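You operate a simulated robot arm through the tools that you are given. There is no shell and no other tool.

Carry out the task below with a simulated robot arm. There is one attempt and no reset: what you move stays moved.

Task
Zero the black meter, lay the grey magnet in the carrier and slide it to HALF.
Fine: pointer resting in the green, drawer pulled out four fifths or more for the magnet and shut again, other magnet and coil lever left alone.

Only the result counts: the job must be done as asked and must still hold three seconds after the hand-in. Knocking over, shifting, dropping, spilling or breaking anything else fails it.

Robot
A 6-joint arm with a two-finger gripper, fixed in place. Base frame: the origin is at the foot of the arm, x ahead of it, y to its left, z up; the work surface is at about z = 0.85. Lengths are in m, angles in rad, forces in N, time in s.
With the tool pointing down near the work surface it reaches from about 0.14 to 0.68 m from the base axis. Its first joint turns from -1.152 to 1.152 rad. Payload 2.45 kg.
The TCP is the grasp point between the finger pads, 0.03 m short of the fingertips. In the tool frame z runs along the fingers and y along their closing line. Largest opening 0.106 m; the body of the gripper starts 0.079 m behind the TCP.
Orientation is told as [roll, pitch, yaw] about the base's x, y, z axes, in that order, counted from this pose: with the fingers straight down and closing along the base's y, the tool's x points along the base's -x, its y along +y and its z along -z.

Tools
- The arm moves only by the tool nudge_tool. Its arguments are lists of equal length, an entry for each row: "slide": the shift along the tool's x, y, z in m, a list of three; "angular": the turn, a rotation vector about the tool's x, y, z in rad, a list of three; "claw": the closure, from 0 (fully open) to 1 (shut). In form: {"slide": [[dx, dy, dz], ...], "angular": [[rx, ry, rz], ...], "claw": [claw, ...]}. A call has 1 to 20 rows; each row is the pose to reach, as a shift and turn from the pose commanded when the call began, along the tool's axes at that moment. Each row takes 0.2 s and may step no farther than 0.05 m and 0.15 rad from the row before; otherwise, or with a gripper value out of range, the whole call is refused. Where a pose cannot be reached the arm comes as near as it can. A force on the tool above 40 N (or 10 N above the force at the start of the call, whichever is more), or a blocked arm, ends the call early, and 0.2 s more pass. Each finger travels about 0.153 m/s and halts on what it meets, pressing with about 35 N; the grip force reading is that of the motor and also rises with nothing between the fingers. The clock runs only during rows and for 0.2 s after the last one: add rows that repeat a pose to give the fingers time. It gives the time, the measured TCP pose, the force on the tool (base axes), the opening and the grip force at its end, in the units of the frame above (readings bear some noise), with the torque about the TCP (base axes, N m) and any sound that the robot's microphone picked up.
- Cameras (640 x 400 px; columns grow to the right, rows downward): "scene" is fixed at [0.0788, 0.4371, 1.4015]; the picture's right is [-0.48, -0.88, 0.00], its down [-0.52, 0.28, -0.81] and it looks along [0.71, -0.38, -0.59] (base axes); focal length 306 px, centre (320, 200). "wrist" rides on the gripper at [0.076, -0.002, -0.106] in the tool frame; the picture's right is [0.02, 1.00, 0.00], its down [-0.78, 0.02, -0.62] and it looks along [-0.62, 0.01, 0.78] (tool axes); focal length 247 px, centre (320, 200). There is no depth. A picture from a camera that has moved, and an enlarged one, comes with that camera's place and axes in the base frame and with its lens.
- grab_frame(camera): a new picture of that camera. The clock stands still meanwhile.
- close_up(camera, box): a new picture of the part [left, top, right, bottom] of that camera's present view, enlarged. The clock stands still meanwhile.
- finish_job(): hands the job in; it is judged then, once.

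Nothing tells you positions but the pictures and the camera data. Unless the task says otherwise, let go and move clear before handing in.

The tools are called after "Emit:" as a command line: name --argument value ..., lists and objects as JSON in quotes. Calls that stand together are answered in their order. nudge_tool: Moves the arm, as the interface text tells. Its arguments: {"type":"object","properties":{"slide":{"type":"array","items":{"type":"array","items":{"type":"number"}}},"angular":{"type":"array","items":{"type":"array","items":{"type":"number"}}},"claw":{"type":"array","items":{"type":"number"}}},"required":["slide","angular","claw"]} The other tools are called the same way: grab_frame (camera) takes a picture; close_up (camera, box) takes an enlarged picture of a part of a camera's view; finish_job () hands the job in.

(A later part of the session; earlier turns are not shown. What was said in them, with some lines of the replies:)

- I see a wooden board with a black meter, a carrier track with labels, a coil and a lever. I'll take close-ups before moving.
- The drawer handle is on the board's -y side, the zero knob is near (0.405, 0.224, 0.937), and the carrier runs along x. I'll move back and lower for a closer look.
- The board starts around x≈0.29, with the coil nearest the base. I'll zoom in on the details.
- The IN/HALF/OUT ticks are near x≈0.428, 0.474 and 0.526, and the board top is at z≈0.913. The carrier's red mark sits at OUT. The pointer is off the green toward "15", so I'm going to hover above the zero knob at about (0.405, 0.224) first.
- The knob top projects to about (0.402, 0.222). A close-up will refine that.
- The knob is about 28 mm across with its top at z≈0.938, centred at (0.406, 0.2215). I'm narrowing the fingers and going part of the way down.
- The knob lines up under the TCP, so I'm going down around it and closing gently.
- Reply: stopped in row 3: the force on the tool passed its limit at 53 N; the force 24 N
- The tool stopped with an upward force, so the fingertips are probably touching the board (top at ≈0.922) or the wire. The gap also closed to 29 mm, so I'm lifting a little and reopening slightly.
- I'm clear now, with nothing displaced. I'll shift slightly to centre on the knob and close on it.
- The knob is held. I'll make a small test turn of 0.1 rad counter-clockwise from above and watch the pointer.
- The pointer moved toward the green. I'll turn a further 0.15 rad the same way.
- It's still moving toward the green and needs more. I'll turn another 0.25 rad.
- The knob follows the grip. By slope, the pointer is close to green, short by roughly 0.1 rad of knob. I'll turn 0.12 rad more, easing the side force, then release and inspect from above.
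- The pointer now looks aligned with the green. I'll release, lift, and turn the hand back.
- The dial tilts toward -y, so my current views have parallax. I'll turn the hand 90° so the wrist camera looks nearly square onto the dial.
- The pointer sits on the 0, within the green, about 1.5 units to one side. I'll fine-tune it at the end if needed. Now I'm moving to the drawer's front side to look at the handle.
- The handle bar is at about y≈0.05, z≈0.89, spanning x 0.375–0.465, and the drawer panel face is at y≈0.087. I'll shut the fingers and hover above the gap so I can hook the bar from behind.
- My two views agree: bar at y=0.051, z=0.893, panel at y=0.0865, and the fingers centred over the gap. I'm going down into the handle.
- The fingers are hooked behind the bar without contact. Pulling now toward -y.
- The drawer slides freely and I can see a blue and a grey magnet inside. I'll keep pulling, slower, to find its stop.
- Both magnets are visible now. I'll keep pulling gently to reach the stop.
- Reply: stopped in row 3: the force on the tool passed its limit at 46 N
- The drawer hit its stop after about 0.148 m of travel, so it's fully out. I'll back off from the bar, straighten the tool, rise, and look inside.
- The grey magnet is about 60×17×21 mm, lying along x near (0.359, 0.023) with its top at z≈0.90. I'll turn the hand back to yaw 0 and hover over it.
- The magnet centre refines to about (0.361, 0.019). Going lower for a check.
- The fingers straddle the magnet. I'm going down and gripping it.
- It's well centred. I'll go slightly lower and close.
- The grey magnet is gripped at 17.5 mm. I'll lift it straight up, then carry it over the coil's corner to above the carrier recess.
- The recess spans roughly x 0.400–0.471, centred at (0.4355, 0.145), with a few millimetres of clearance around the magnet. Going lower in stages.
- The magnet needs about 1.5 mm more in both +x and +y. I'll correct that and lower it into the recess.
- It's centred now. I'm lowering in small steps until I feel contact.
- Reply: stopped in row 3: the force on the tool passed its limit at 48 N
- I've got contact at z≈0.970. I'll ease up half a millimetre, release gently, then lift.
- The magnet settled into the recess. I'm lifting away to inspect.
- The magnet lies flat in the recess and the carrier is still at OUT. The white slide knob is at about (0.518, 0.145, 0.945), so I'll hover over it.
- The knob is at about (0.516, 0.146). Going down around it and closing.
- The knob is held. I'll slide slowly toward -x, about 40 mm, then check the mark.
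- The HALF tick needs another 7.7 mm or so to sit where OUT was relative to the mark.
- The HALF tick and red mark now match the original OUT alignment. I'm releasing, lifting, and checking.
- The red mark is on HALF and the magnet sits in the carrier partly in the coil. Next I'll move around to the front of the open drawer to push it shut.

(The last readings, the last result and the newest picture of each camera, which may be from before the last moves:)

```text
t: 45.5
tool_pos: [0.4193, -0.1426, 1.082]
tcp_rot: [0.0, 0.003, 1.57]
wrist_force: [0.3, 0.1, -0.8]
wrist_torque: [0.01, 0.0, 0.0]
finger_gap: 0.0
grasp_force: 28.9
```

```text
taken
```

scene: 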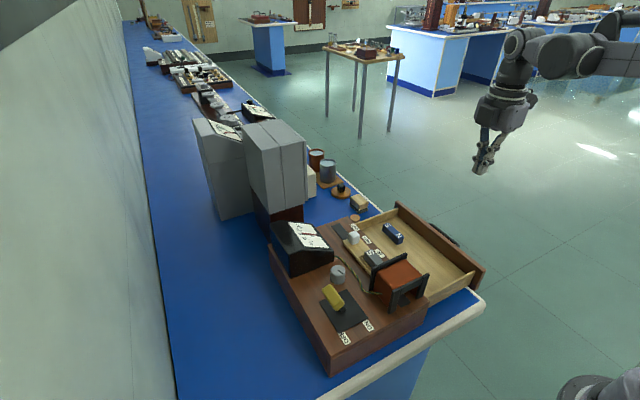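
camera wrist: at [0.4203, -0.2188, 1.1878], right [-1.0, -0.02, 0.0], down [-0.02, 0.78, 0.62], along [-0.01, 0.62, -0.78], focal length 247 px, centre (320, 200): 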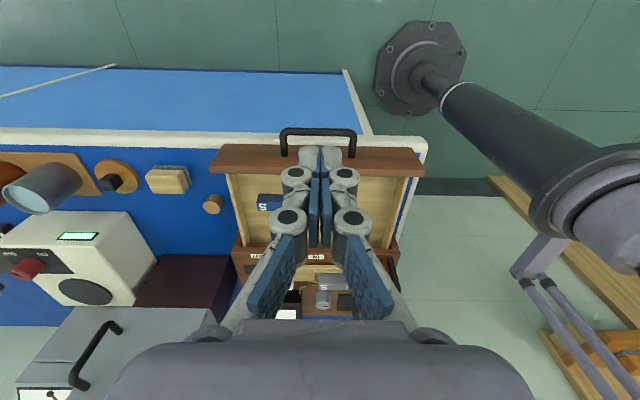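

The bar is at y≈-0.095 and I'm at y=-0.143. I'm descending in front of it.

Emit:
nudge_tool --slide '[[0, 0, 0.04], [0, 0, 0.08], [0, 0, 0.12], [0, 0, 0.16], [0, 0, 0.178], [0, 0, 0.178]]' --angular '[[0, 0, 0], [0, 0, 0], [0, 0, 0], [0, 0, 0], [0, 0, 0], [0, 0, 0]]' --claw '[1, 1, 1, 1, 1, 1]'

Emit:
grab_frame --camera "wrist"

Emit:
close_up --camera "scene" --box '[360, 180, 500, 300]'

```text
t: 46.9
tool_pos: [0.419, -0.1414, 0.9028]
tcp_rot: [-0.001, 0.002, 1.572]
wrist_force: [0.1, 0.1, -0.7]
wrist_torque: [-0.01, 0.02, 0.03]
finger_gap: 0.0001
grasp_force: 28.6
```

```text
taken
camera wrist: at [0.4197, -0.2185, 1.0105], right [-1.0, -0.02, 0.0], down [-0.02, 0.78, 0.62], along [-0.01, 0.62, -0.78], focal length 247 px, centre (320, 200)
```

wrist: 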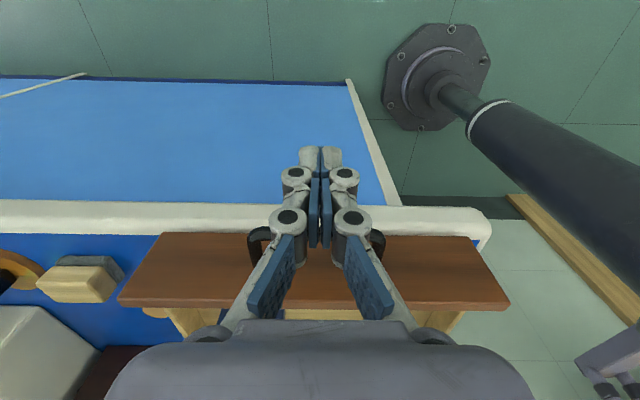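

```text
3.33 times, centred on (430, 240) of scene
camera zoom: at [0.0787, 0.4371, 1.4015], right [-0.48, -0.88, 0.0], down [-0.52, 0.28, -0.81], along [0.71, -0.38, -0.59], focal length 1021 px, centre (-47, 67)
```

zoom: 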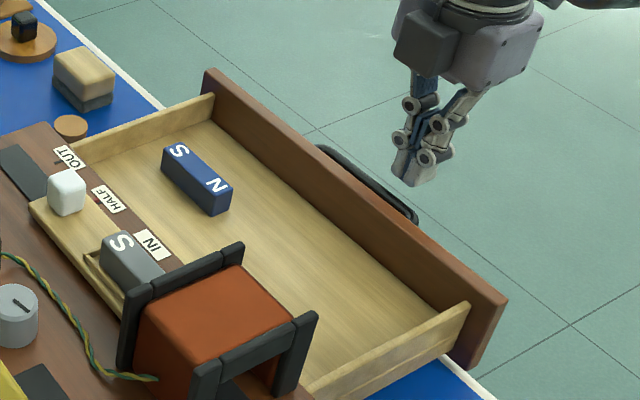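

Pushing toward +y slowly.

Emit:
nudge_tool --slide '[[-0.012, 0, 0], [-0.022, 0, 0], [-0.028, 0, 0], [-0.034, 0, 0], [-0.042, 0, 0], [-0.05, 0, 0], [-0.06, 0, 0], [-0.07, 0, 0], [-0.08, 0, 0], [-0.09, 0, 0], [-0.1, 0, 0], [-0.11, 0, 0], [-0.118, 0, 0], [-0.124, 0, 0], [-0.128, 0, 0], [-0.13, 0, 0], [-0.13, 0, 0]]' --angular '[[0, 0, 0], [0, 0, 0], [0, 0, 0], [0, 0, 0], [0, 0, 0], [0, 0, 0], [0, 0, 0], [0, 0, 0], [0, 0, 0], [0, 0, 0], [0, 0, 0], [0, 0, 0], [0, 0, 0], [0, 0, 0], [0, 0, 0], [0, 0, 0], [0, 0, 0]]' --claw '[1, 1, 1, 1, 1, 1, 1, 1, 1, 1, 1, 1, 1, 1, 1, 1, 1]'

Emit:
grab_frame --camera "wrist"

Emit:
close_up --camera "scene" --box '[340, 180, 480, 300]'

```text
t: 50.5
tool_pos: [0.4206, -0.013, 0.903]
tcp_rot: [0.0, 0.001, 1.568]
wrist_force: [0.1, -1.4, 0.2]
wrist_torque: [-0.02, -0.01, -0.01]
finger_gap: 0.0
grasp_force: 28.9
```

```text
taken
camera wrist: at [0.4204, -0.0886, 1.0102], right [-1.0, -0.02, 0.0], down [-0.02, 0.78, 0.62], along [-0.01, 0.62, -0.78], focal length 247 px, centre (320, 200)
```

wrist: 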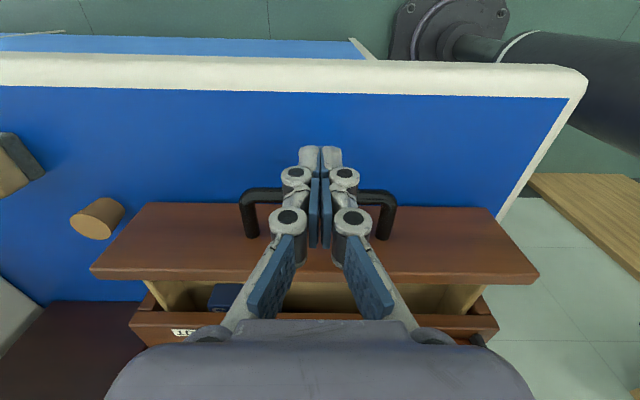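

```text
3.33 times, centred on (410, 240) of scene
camera zoom: at [0.0788, 0.4371, 1.4015], right [-0.48, -0.88, 0.0], down [-0.52, 0.28, -0.81], along [0.71, -0.38, -0.59], focal length 1021 px, centre (20, 67)
```

zoom: 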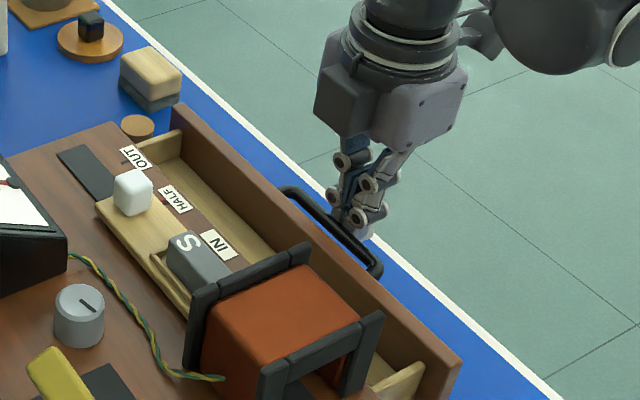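

It's closing nicely. I'll go through the remaining ~48 mm, slowing at the end.

Emit:
nudge_tool --slide '[[-0.006, 0, 0], [-0.013, 0, 0], [-0.02, 0, 0], [-0.027, 0, 0], [-0.033, 0, 0], [-0.038, 0, 0], [-0.041, 0, 0], [-0.043, 0, 0], [-0.045, 0, 0], [-0.0465, 0, 0], [-0.048, 0, 0], [-0.048, 0, 0]]' --angular '[[0, 0, 0], [0, 0, 0], [0, 0, 0], [0, 0, 0], [0, 0, 0], [0, 0, 0], [0, 0, 0], [0, 0, 0], [0, 0, 0], [0, 0, 0], [0, 0, 0], [0, 0, 0]]' --claw '[1, 1, 1, 1, 1, 1, 1, 1, 1, 1, 1, 1]'

Emit:
grab_frame --camera "wrist"

Emit:
close_up --camera "scene" --box '[340, 180, 480, 300]'

```text
t: 53.1
tool_pos: [0.4185, 0.0364, 0.9029]
tcp_rot: [0.0, 0.002, 1.569]
wrist_force: [0.5, -1.3, 0.7]
wrist_torque: [-0.01, -0.01, -0.04]
finger_gap: 0.0
grasp_force: 28.3
```

```text
taken
camera wrist: at [0.4202, -0.0404, 1.01], right [-1.0, -0.02, 0.0], down [-0.02, 0.78, 0.62], along [-0.01, 0.62, -0.78], focal length 247 px, centre (320, 200)
```

wrist: 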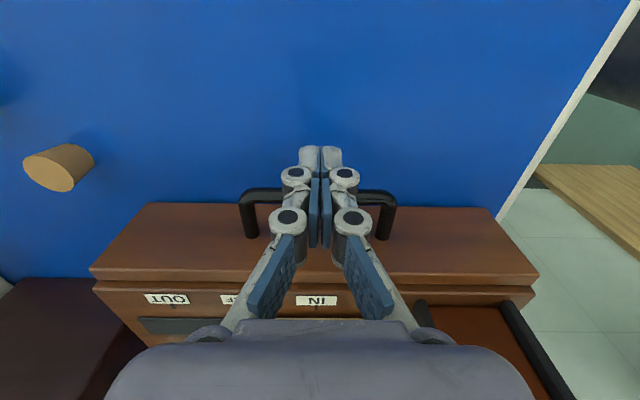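

```text
3.33 times, centred on (410, 240) of scene
camera zoom: at [0.0787, 0.4371, 1.4015], right [-0.48, -0.88, 0.0], down [-0.52, 0.28, -0.81], along [0.71, -0.38, -0.59], focal length 1021 px, centre (20, 67)
```

zoom: 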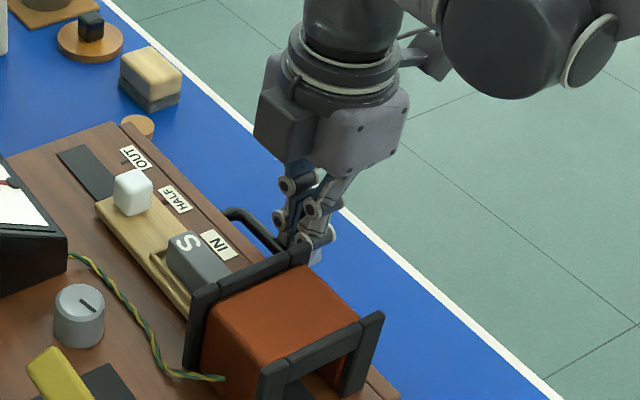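

It's nearly shut. I'll push millimetre by millimetre until it's firmly seated.

Emit:
nudge_tool --slide '[[-0.001, 0, 0], [-0.002, 0, 0], [-0.003, 0, 0], [-0.004, 0, 0], [-0.004, 0, 0]]' --angular '[[0, 0, 0], [0, 0, 0], [0, 0, 0], [0, 0, 0], [0, 0, 0]]' --claw '[1, 1, 1, 1, 1]'

Emit:
close_up --camera "wrist" --box '[70, 180, 560, 340]'

```text
t: 54.3
tool_pos: [0.4195, 0.0368, 0.9048]
tcp_rot: [0.0, 0.007, 1.565]
wrist_force: [-2.1, -18.5, 1.0]
wrist_torque: [-0.26, 0.15, -0.03]
finger_gap: 0.0061
grasp_force: 28.6
```

```text
1.31 times, centred on (315, 260) of wrist
camera zoom: at [0.4202, -0.0382, 1.0104], right [-1.0, -0.02, 0.0], down [-0.01, 0.79, 0.62], along [-0.01, 0.62, -0.79], focal length 323 px, centre (326, 122)
```

zoom: 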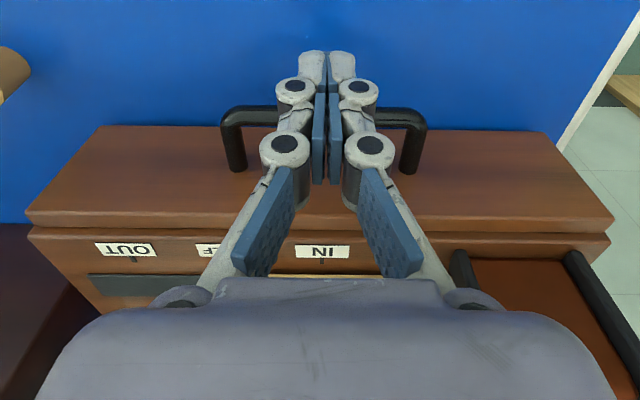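

The drawer is against its stop with 18 N of push, so it's shut. I'm backing off, rising, and moving to the square view of the dial.

Emit:
nudge_tool --slide '[[0.01, 0, 0], [0.03, 0, 0], [0.03, 0, -0.04], [0.03, 0, -0.08], [0.03, 0, -0.12], [0.03, 0, -0.15], [0.0, -0.02, -0.15], [-0.04, -0.04, -0.15], [-0.08, -0.06, -0.15], [-0.115, -0.075, -0.15], [-0.128, -0.0775, -0.15], [-0.128, -0.0775, -0.15]]' --angular '[[0, 0, 0], [0, 0, 0], [0, 0, 0], [0, 0, 0], [0, 0, 0], [0, 0, 0], [0, 0, 0], [0, 0, 0], [0, 0, 0], [0, 0, 0], [0, 0, 0], [0, 0, 0]]' --claw '[1, 1, 1, 1, 1, 0.8, 0.6, 0.4, 0.2, 0, 0, 0]'

Emit:
grab_frame --camera "wrist"

Emit:
close_up --camera "wrist" --box '[260, 150, 380, 240]'

Emit:
close_up --camera "scene" --box '[260, 200, 460, 380]'

```text
t: 56.9
tool_pos: [0.4971, 0.1677, 1.0535]
tcp_rot: [0.001, 0.003, 1.569]
wrist_force: [0.5, 0.2, 0.0]
wrist_torque: [-0.02, -0.02, 0.02]
finger_gap: 0.1063
grasp_force: 0.1
```

```text
taken
camera wrist: at [0.4984, 0.0917, 1.1597], right [-1.0, -0.02, 0.0], down [-0.02, 0.78, 0.62], along [-0.01, 0.62, -0.78], focal length 247 px, centre (320, 200)
```

wrist: 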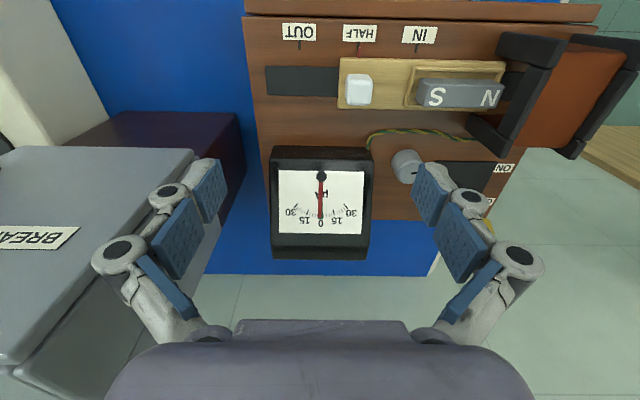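

```text
4.44 times, centred on (320, 195) of wrist
camera zoom: at [0.4984, 0.0917, 1.1597], right [-1.0, -0.02, 0.0], down [-0.02, 0.78, 0.62], along [-0.01, 0.62, -0.78], focal length 1098 px, centre (320, 222)
```

zoom: 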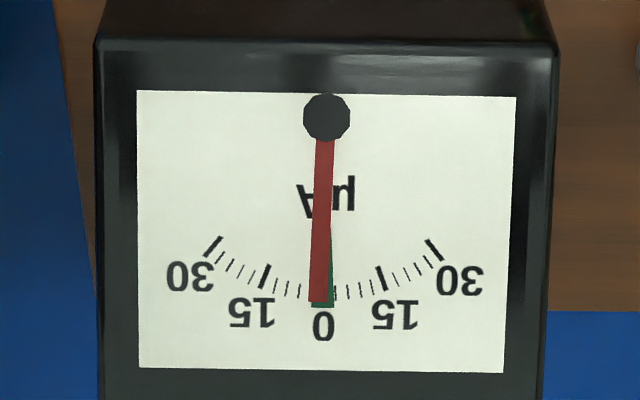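

```text
2.22 times, centred on (360, 290) of scene
camera zoom: at [0.0787, 0.4371, 1.4015], right [-0.48, -0.88, 0.0], down [-0.52, 0.28, -0.81], along [0.71, -0.38, -0.59], focal length 681 px, centre (231, 0)
```

zoom: 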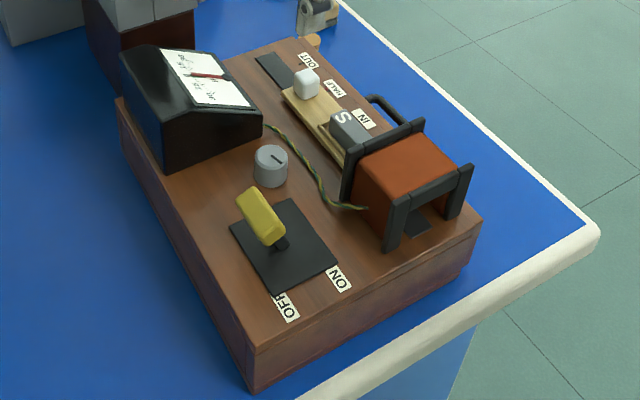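

The drawer is shut and the carrier is at HALF. I'll take a tighter look at the pointer against the green band.

Emit:
close_up --camera "wrist" --box '[305, 195, 335, 225]'

Emit:
close_up --camera "wrist" --box '[320, 20, 420, 115]'

```text
13.33 times, centred on (320, 210) of wrist
camera zoom: at [0.4984, 0.0917, 1.1597], right [-1.0, -0.02, 0.0], down [-0.02, 0.78, 0.62], along [-0.01, 0.62, -0.78], focal length 3293 px, centre (320, 67)
```

zoom: 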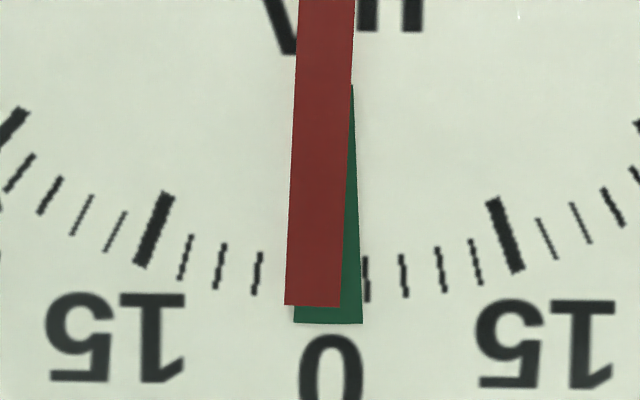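

```text
4.21 times, centred on (370, 68) of wrist
camera zoom: at [0.4984, 0.0917, 1.1597], right [-1.0, -0.02, 0.0], down [-0.02, 0.78, 0.62], along [-0.01, 0.62, -0.78], focal length 1040 px, centre (110, 758)
```

zoom: 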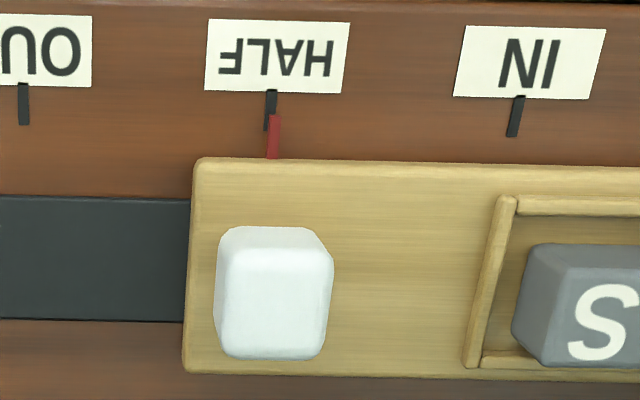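

The red mark is on HALF to within about 1 mm. The pointer is inside the green but a bit to one side, roughly 1.5 of ±2.75 units, so I'll fine-tune. I'm returning to hover over the zero knob.

Emit:
nudge_tool --slide '[[0, 0, -0.03], [-0.005, 0.009, -0.03], [-0.01, 0.018, -0.03], [-0.015, 0.027, -0.03], [-0.02, 0.036, -0.03], [-0.025, 0.045, -0.03], [-0.03, 0.054, -0.03], [-0.035, 0.063, -0.03], [-0.04, 0.072, -0.03], [-0.045, 0.08, -0.03], [-0.05, 0.086, -0.03], [-0.0535, 0.091, -0.03], [-0.0535, 0.091, 0.01], [-0.0535, 0.091, 0.05], [-0.0535, 0.091, 0.05]]' --angular '[[0, 0, 0], [0, 0, 0.14], [0, 0, 0.28], [0, 0, 0.42], [0, 0, 0.56], [0, 0, 0.7], [0, 0, 0.84], [0, 0, 0.98], [0, 0, 1.12], [0, 0, 1.26], [0, 0, 1.4], [0, 0, 1.5], [0, 0, 1.569], [0, 0, 1.569], [0, 0, 1.569]]' --claw '[0.2, 0.4, 0.6, 0.6, 0.6, 0.6, 0.6, 0.6, 0.6, 0.6, 0.6, 0.6, 0.6, 0.6, 0.6]'

Emit:
grab_frame --camera "wrist"

Emit:
close_up --camera "wrist" --box '[270, 100, 370, 200]'

Emit:
close_up --camera "scene" --box '[280, 205, 400, 305]'

```text
t: 60.1
tool_pos: [0.4055, 0.2216, 1.0017]
tcp_rot: [-0.002, 0.0, -0.001]
wrist_force: [-0.6, -0.4, -0.5]
wrist_torque: [-0.01, -0.03, 0.01]
finger_gap: 0.0424
grasp_force: 0.0
```

```text
taken
camera wrist: at [0.3288, 0.2198, 1.1087], right [-0.02, 1.0, 0.0], down [0.78, 0.02, 0.62], along [0.62, 0.01, -0.78], focal length 247 px, centre (320, 200)
```

wrist: 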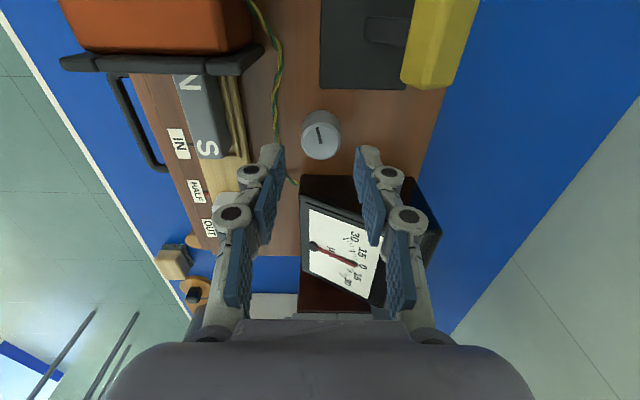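

```text
4.00 times, centred on (320, 150) of wrist
camera zoom: at [0.3288, 0.2198, 1.1087], right [-0.02, 1.0, 0.0], down [0.78, 0.02, 0.62], along [0.62, 0.01, -0.78], focal length 988 px, centre (320, 400)
```

zoom: 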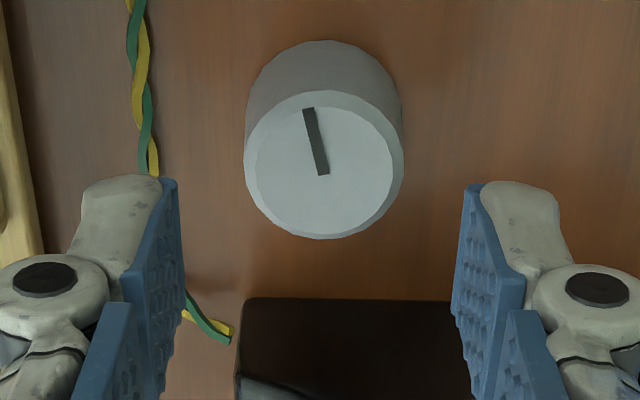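

```text
4.00 times, centred on (340, 255) of scene
camera zoom: at [0.0787, 0.4371, 1.4015], right [-0.48, -0.88, 0.0], down [-0.52, 0.28, -0.81], along [0.71, -0.38, -0.59], focal length 1225 px, centre (240, -20)
```

zoom: 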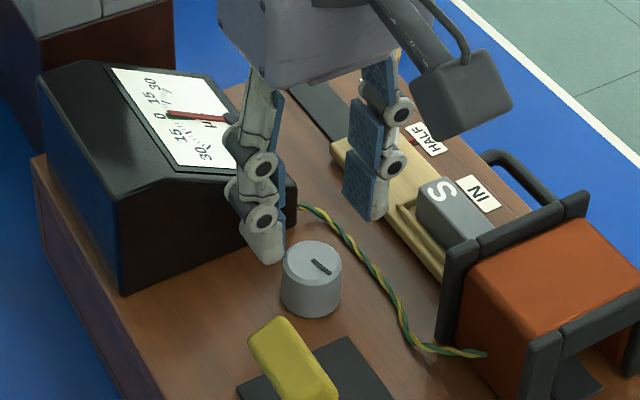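

The knob centre is at about (0.4065, 0.2217). I'm going down to the height used before and closing on it.

Emit:
nudge_tool --slide '[[-0.001, 0, 0.02], [-0.001, 0, 0.036], [-0.001, 0, 0.0435], [-0.001, 0, 0.0435], [-0.001, 0, 0.0435], [-0.001, 0, 0.0435], [-0.001, 0, 0.0435]]' --angular '[[0, 0, 0], [0, 0, 0], [0, 0, 0], [0, 0, 0], [0, 0, 0], [0, 0, 0], [0, 0, 0]]' --claw '[0.6, 0.6, 0.6, 0.6, 0.68, 0.76, 0.76]'

Emit:
close_up --camera "scene" --box '[295, 220, 325, 242]'

Emit:
close_up --camera "scene" --box '[280, 205, 400, 305]'

```text
t: 61.7
tool_pos: [0.4075, 0.2217, 0.9592]
tcp_rot: [0.001, 0.001, 0.001]
wrist_force: [0.4, 2.7, -4.2]
wrist_torque: [0.14, -0.02, -0.01]
finger_gap: 0.0287
grasp_force: 45.3
```

```text
16.00 times, centred on (310, 231) of scene
camera zoom: at [0.0788, 0.4372, 1.4015], right [-0.48, -0.88, 0.0], down [-0.52, 0.28, -0.81], along [0.71, -0.38, -0.59], focal length 4900 px, centre (480, -296)
```

zoom: 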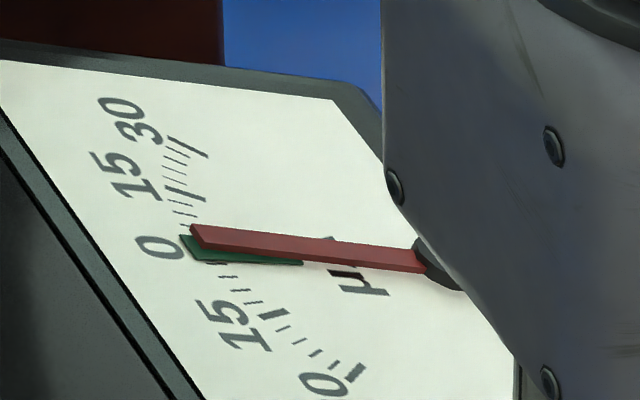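

```text
4.00 times, centred on (340, 255) of scene
camera zoom: at [0.0788, 0.4372, 1.4015], right [-0.48, -0.88, 0.0], down [-0.52, 0.28, -0.81], along [0.71, -0.38, -0.59], focal length 1225 px, centre (240, -20)
```

zoom: 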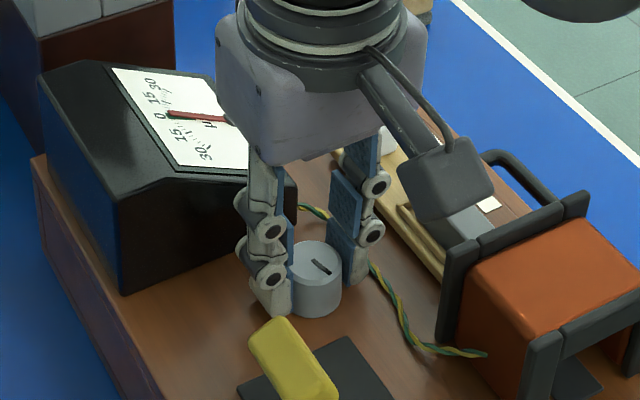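

Gripped, with the pointer unchanged. I'll turn 0.12 rad further in the same direction.

Emit:
nudge_tool --slide '[[0, 0, 0], [0, 0, 0], [0, 0, 0]]' --angular '[[0, 0, -0.06], [0, 0, -0.12], [0, 0, -0.12]]' --claw '[0.76, 0.76, 0.76]'

Emit:
close_up --camera "scene" --box '[295, 220, 325, 242]'

```text
t: 62.5
tool_pos: [0.4079, 0.2218, 0.9601]
tcp_rot: [0.001, 0.0, 0.123]
wrist_force: [0.8, 8.3, -2.2]
wrist_torque: [0.2, -0.07, -0.01]
finger_gap: 0.0288
grasp_force: 45.3
```

```text
16.00 times, centred on (310, 231) of scene
camera zoom: at [0.0788, 0.4374, 1.4014], right [-0.48, -0.88, 0.0], down [-0.52, 0.28, -0.81], along [0.71, -0.38, -0.59], focal length 4900 px, centre (480, -296)
```

zoom: 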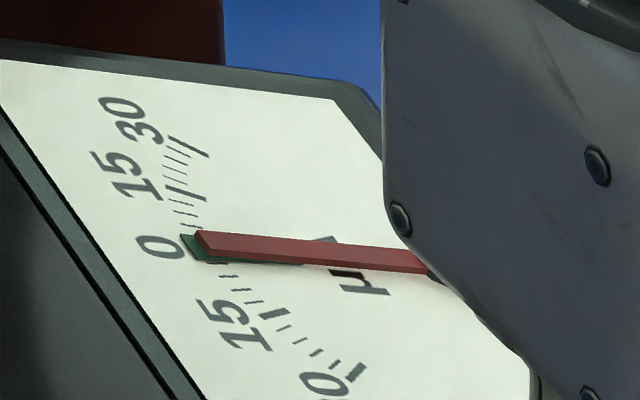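

The tip moved toward the centre of the green. I'm releasing, lifting, and going back to the square view.

Emit:
nudge_tool --slide '[[0, 0, 0], [0, 0, 0], [0, 0, -0.04], [0, 0, -0.08], [0, 0, -0.12]]' --angular '[[0, 0, 0], [0, 0, 0], [0, 0, 0], [0, 0, 0], [0, 0, 0.12]]' --claw '[0.68, 0.6, 0.6, 0.6, 0.6]'

Emit:
nudge_tool --slide '[[-0.008, -0.005, 0], [-0.016, -0.01, 0], [-0.024, -0.015, 0], [-0.032, -0.02, 0], [-0.04, -0.025, 0], [-0.048, -0.03, 0], [-0.056, -0.035, 0], [-0.064, -0.04, 0], [-0.072, -0.045, 0], [-0.08, -0.05, 0.0], [-0.088, -0.055, 0.01], [-0.0905, -0.0545, 0.022], [-0.0905, -0.0545, 0.022]]' --angular '[[0, 0, -0.14], [0, 0, -0.28], [0, 0, -0.42], [0, 0, -0.56], [0, 0, -0.7], [0, 0, -0.84], [0, 0, -0.98], [0, 0, -1.12], [0, 0, -1.26], [0, 0, -1.4], [0, 0, -1.5], [0, 0, -1.57], [0, 0, -1.57]]' --claw '[0.5, 0.4, 0.3, 0.2, 0.1, 0, 0, 0, 0, 0, 0, 0, 0]'

Emit:
grab_frame --camera "wrist"

Emit:
close_up --camera "wrist" --box '[260, 150, 380, 240]'

Emit:
close_up --camera "wrist" --box '[305, 195, 335, 225]'

Emit:
grab_frame --camera "scene"

```text
t: 63.7
tool_pos: [0.4077, 0.2204, 1.079]
tcp_rot: [-0.003, 0.001, 0.0]
wrist_force: [-0.5, 0.1, 0.5]
wrist_torque: [0.03, 0.0, 0.01]
finger_gap: 0.0423
grasp_force: 0.1
```

```text
t: 66.5
tool_pos: [0.4978, 0.1673, 1.0594]
tcp_rot: [0.0, 0.001, 1.573]
wrist_force: [0.2, -0.4, -0.6]
wrist_torque: [-0.02, 0.02, 0.01]
finger_gap: 0.106
grasp_force: 0.0
```

```text
taken
camera wrist: at [0.4988, 0.0902, 1.1645], right [-1.0, -0.02, 0.0], down [-0.02, 0.78, 0.62], along [-0.01, 0.62, -0.78], focal length 247 px, centre (320, 200)
```

wrist: 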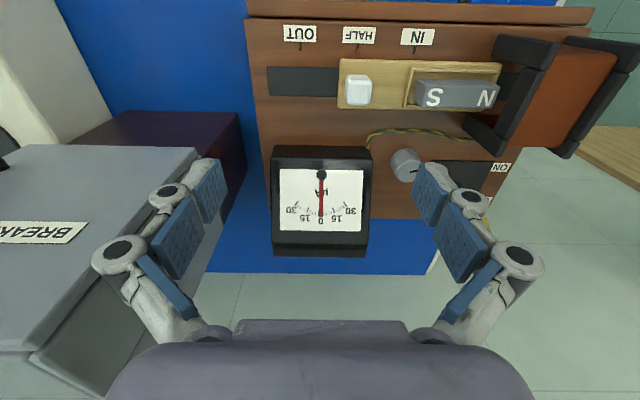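

```text
4.44 times, centred on (320, 195) of wrist
camera zoom: at [0.4988, 0.0902, 1.1645], right [-1.0, -0.02, 0.0], down [-0.02, 0.78, 0.62], along [-0.01, 0.62, -0.78], focal length 1098 px, centre (320, 222)
```

zoom: 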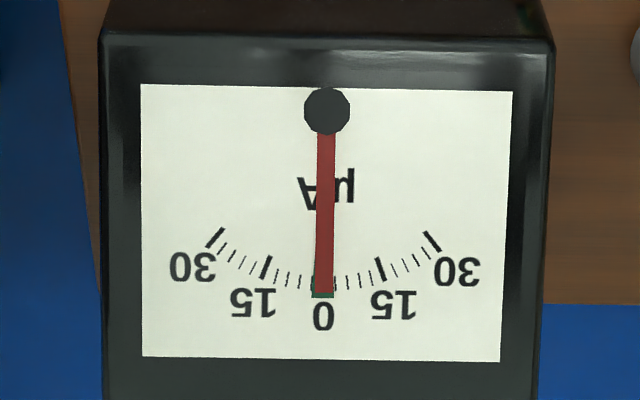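

```text
13.33 times, centred on (320, 210) of wrist
camera zoom: at [0.4988, 0.0902, 1.1645], right [-1.0, -0.02, 0.0], down [-0.02, 0.78, 0.62], along [-0.01, 0.62, -0.78], focal length 3293 px, centre (320, 67)
```

zoom: 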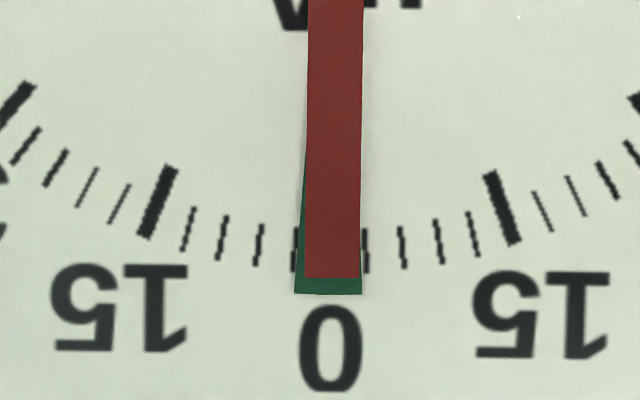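

```text
taken
```

scene: 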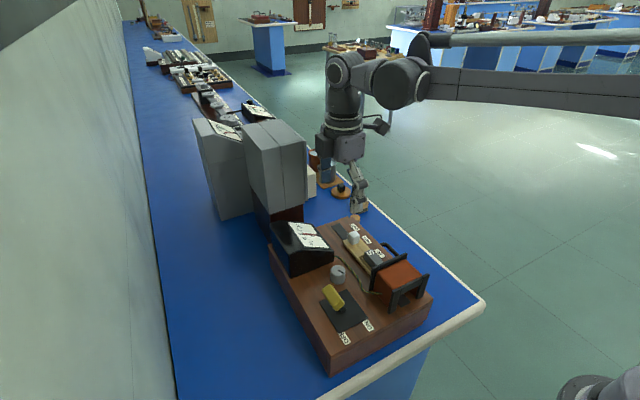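

The pointer is centred in the green now. I'll raise the hand clear and do one last check of the drawer, carrier and magnet.

Emit:
nudge_tool --slide '[[0, 0, -0.04], [0.03, 0, -0.08], [0.06, 0, -0.1], [0.06, 0, -0.1]]' --angular '[[0, 0, 0], [0, 0, 0], [0, 0, 0], [0, 0, 0]]' --claw '[0, 0, 0, 0]'

Emit:
grab_frame --camera "wrist"

Emit:
close_up --camera "wrist" --box '[230, 80, 430, 230]'

Emit:
close_up --camera "scene" --box '[320, 200, 440, 300]'

```text
t: 67.5
tool_pos: [0.4983, 0.106, 1.1582]
tcp_rot: [0.001, 0.001, 1.57]
wrist_force: [0.4, -1.1, -0.2]
wrist_torque: [-0.02, 0.01, 0.01]
finger_gap: 0.1061
grasp_force: 0.0
```

```text
taken
camera wrist: at [0.499, 0.0305, 1.2647], right [-1.0, -0.02, 0.0], down [-0.02, 0.78, 0.62], along [-0.01, 0.62, -0.78], focal length 247 px, centre (320, 200)
```

wrist: 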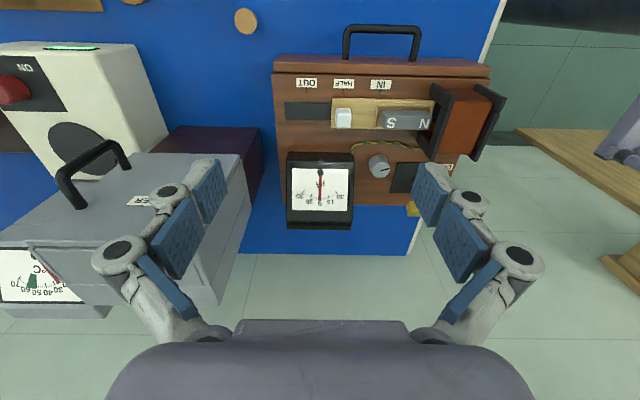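

```text
2.67 times, centred on (330, 155) of wrist
camera zoom: at [0.499, 0.0305, 1.2647], right [-1.0, -0.02, 0.0], down [-0.02, 0.78, 0.62], along [-0.01, 0.62, -0.78], focal length 659 px, centre (293, 320)
```

zoom: 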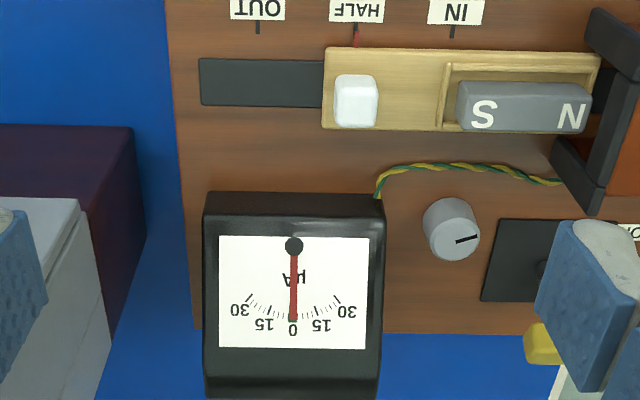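

```text
4.00 times, centred on (380, 250) of scene
camera zoom: at [0.0788, 0.4371, 1.4015], right [-0.48, -0.88, 0.0], down [-0.52, 0.28, -0.81], along [0.71, -0.38, -0.59], focal length 1225 px, centre (80, 0)
```

zoom: 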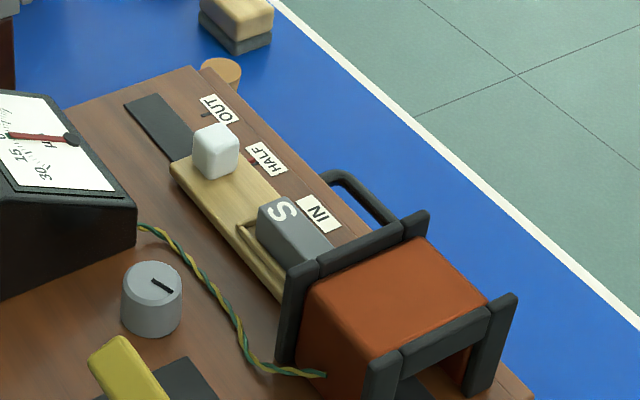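

Emit:
close_up --camera "wrist" --box '[265, 15, 505, 125]'

```text
2.67 times, centred on (385, 70) of wrist
camera zoom: at [0.499, 0.0305, 1.2647], right [-1.0, -0.02, 0.0], down [-0.02, 0.78, 0.62], along [-0.01, 0.62, -0.78], focal length 659 px, centre (147, 547)
```

zoom: 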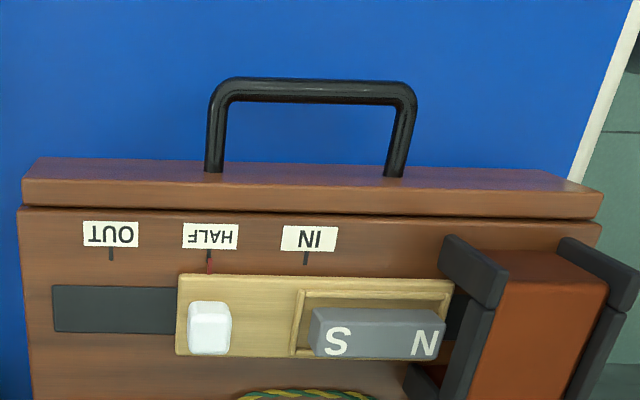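

The drawer is shut, the grey magnet lies in the carrier at HALF, and the pointer rests in the green. The lever was not touched, the blue magnet was never handled, and the hand is clear, so I'm handing in.

Emit:
finish_job

```text
The job is handed in.
```

I've handed the job in. At my last look, all of it was in place:

- **Meter:** the black meter reads zero, with the pointer resting in the middle of the green.
- **Drawer:** I pulled it out to its stop, took the grey magnet, and pushed it shut against its stop.
- **Magnet and carrier:** the grey magnet lies flat in the carrier. The carrier's red mark is on HALF, to within about 1 mm.
- **Left alone:** I didn't touch the coil lever. The blue magnet stayed in the drawer and I never handled it, but I couldn't see it once the drawer was shut.

While I was lining up on the zero knob, the fingers briefly pressed on something beside it, probably the board or the wire, and the arm stopped itself. I saw no sign that anything had shifted.
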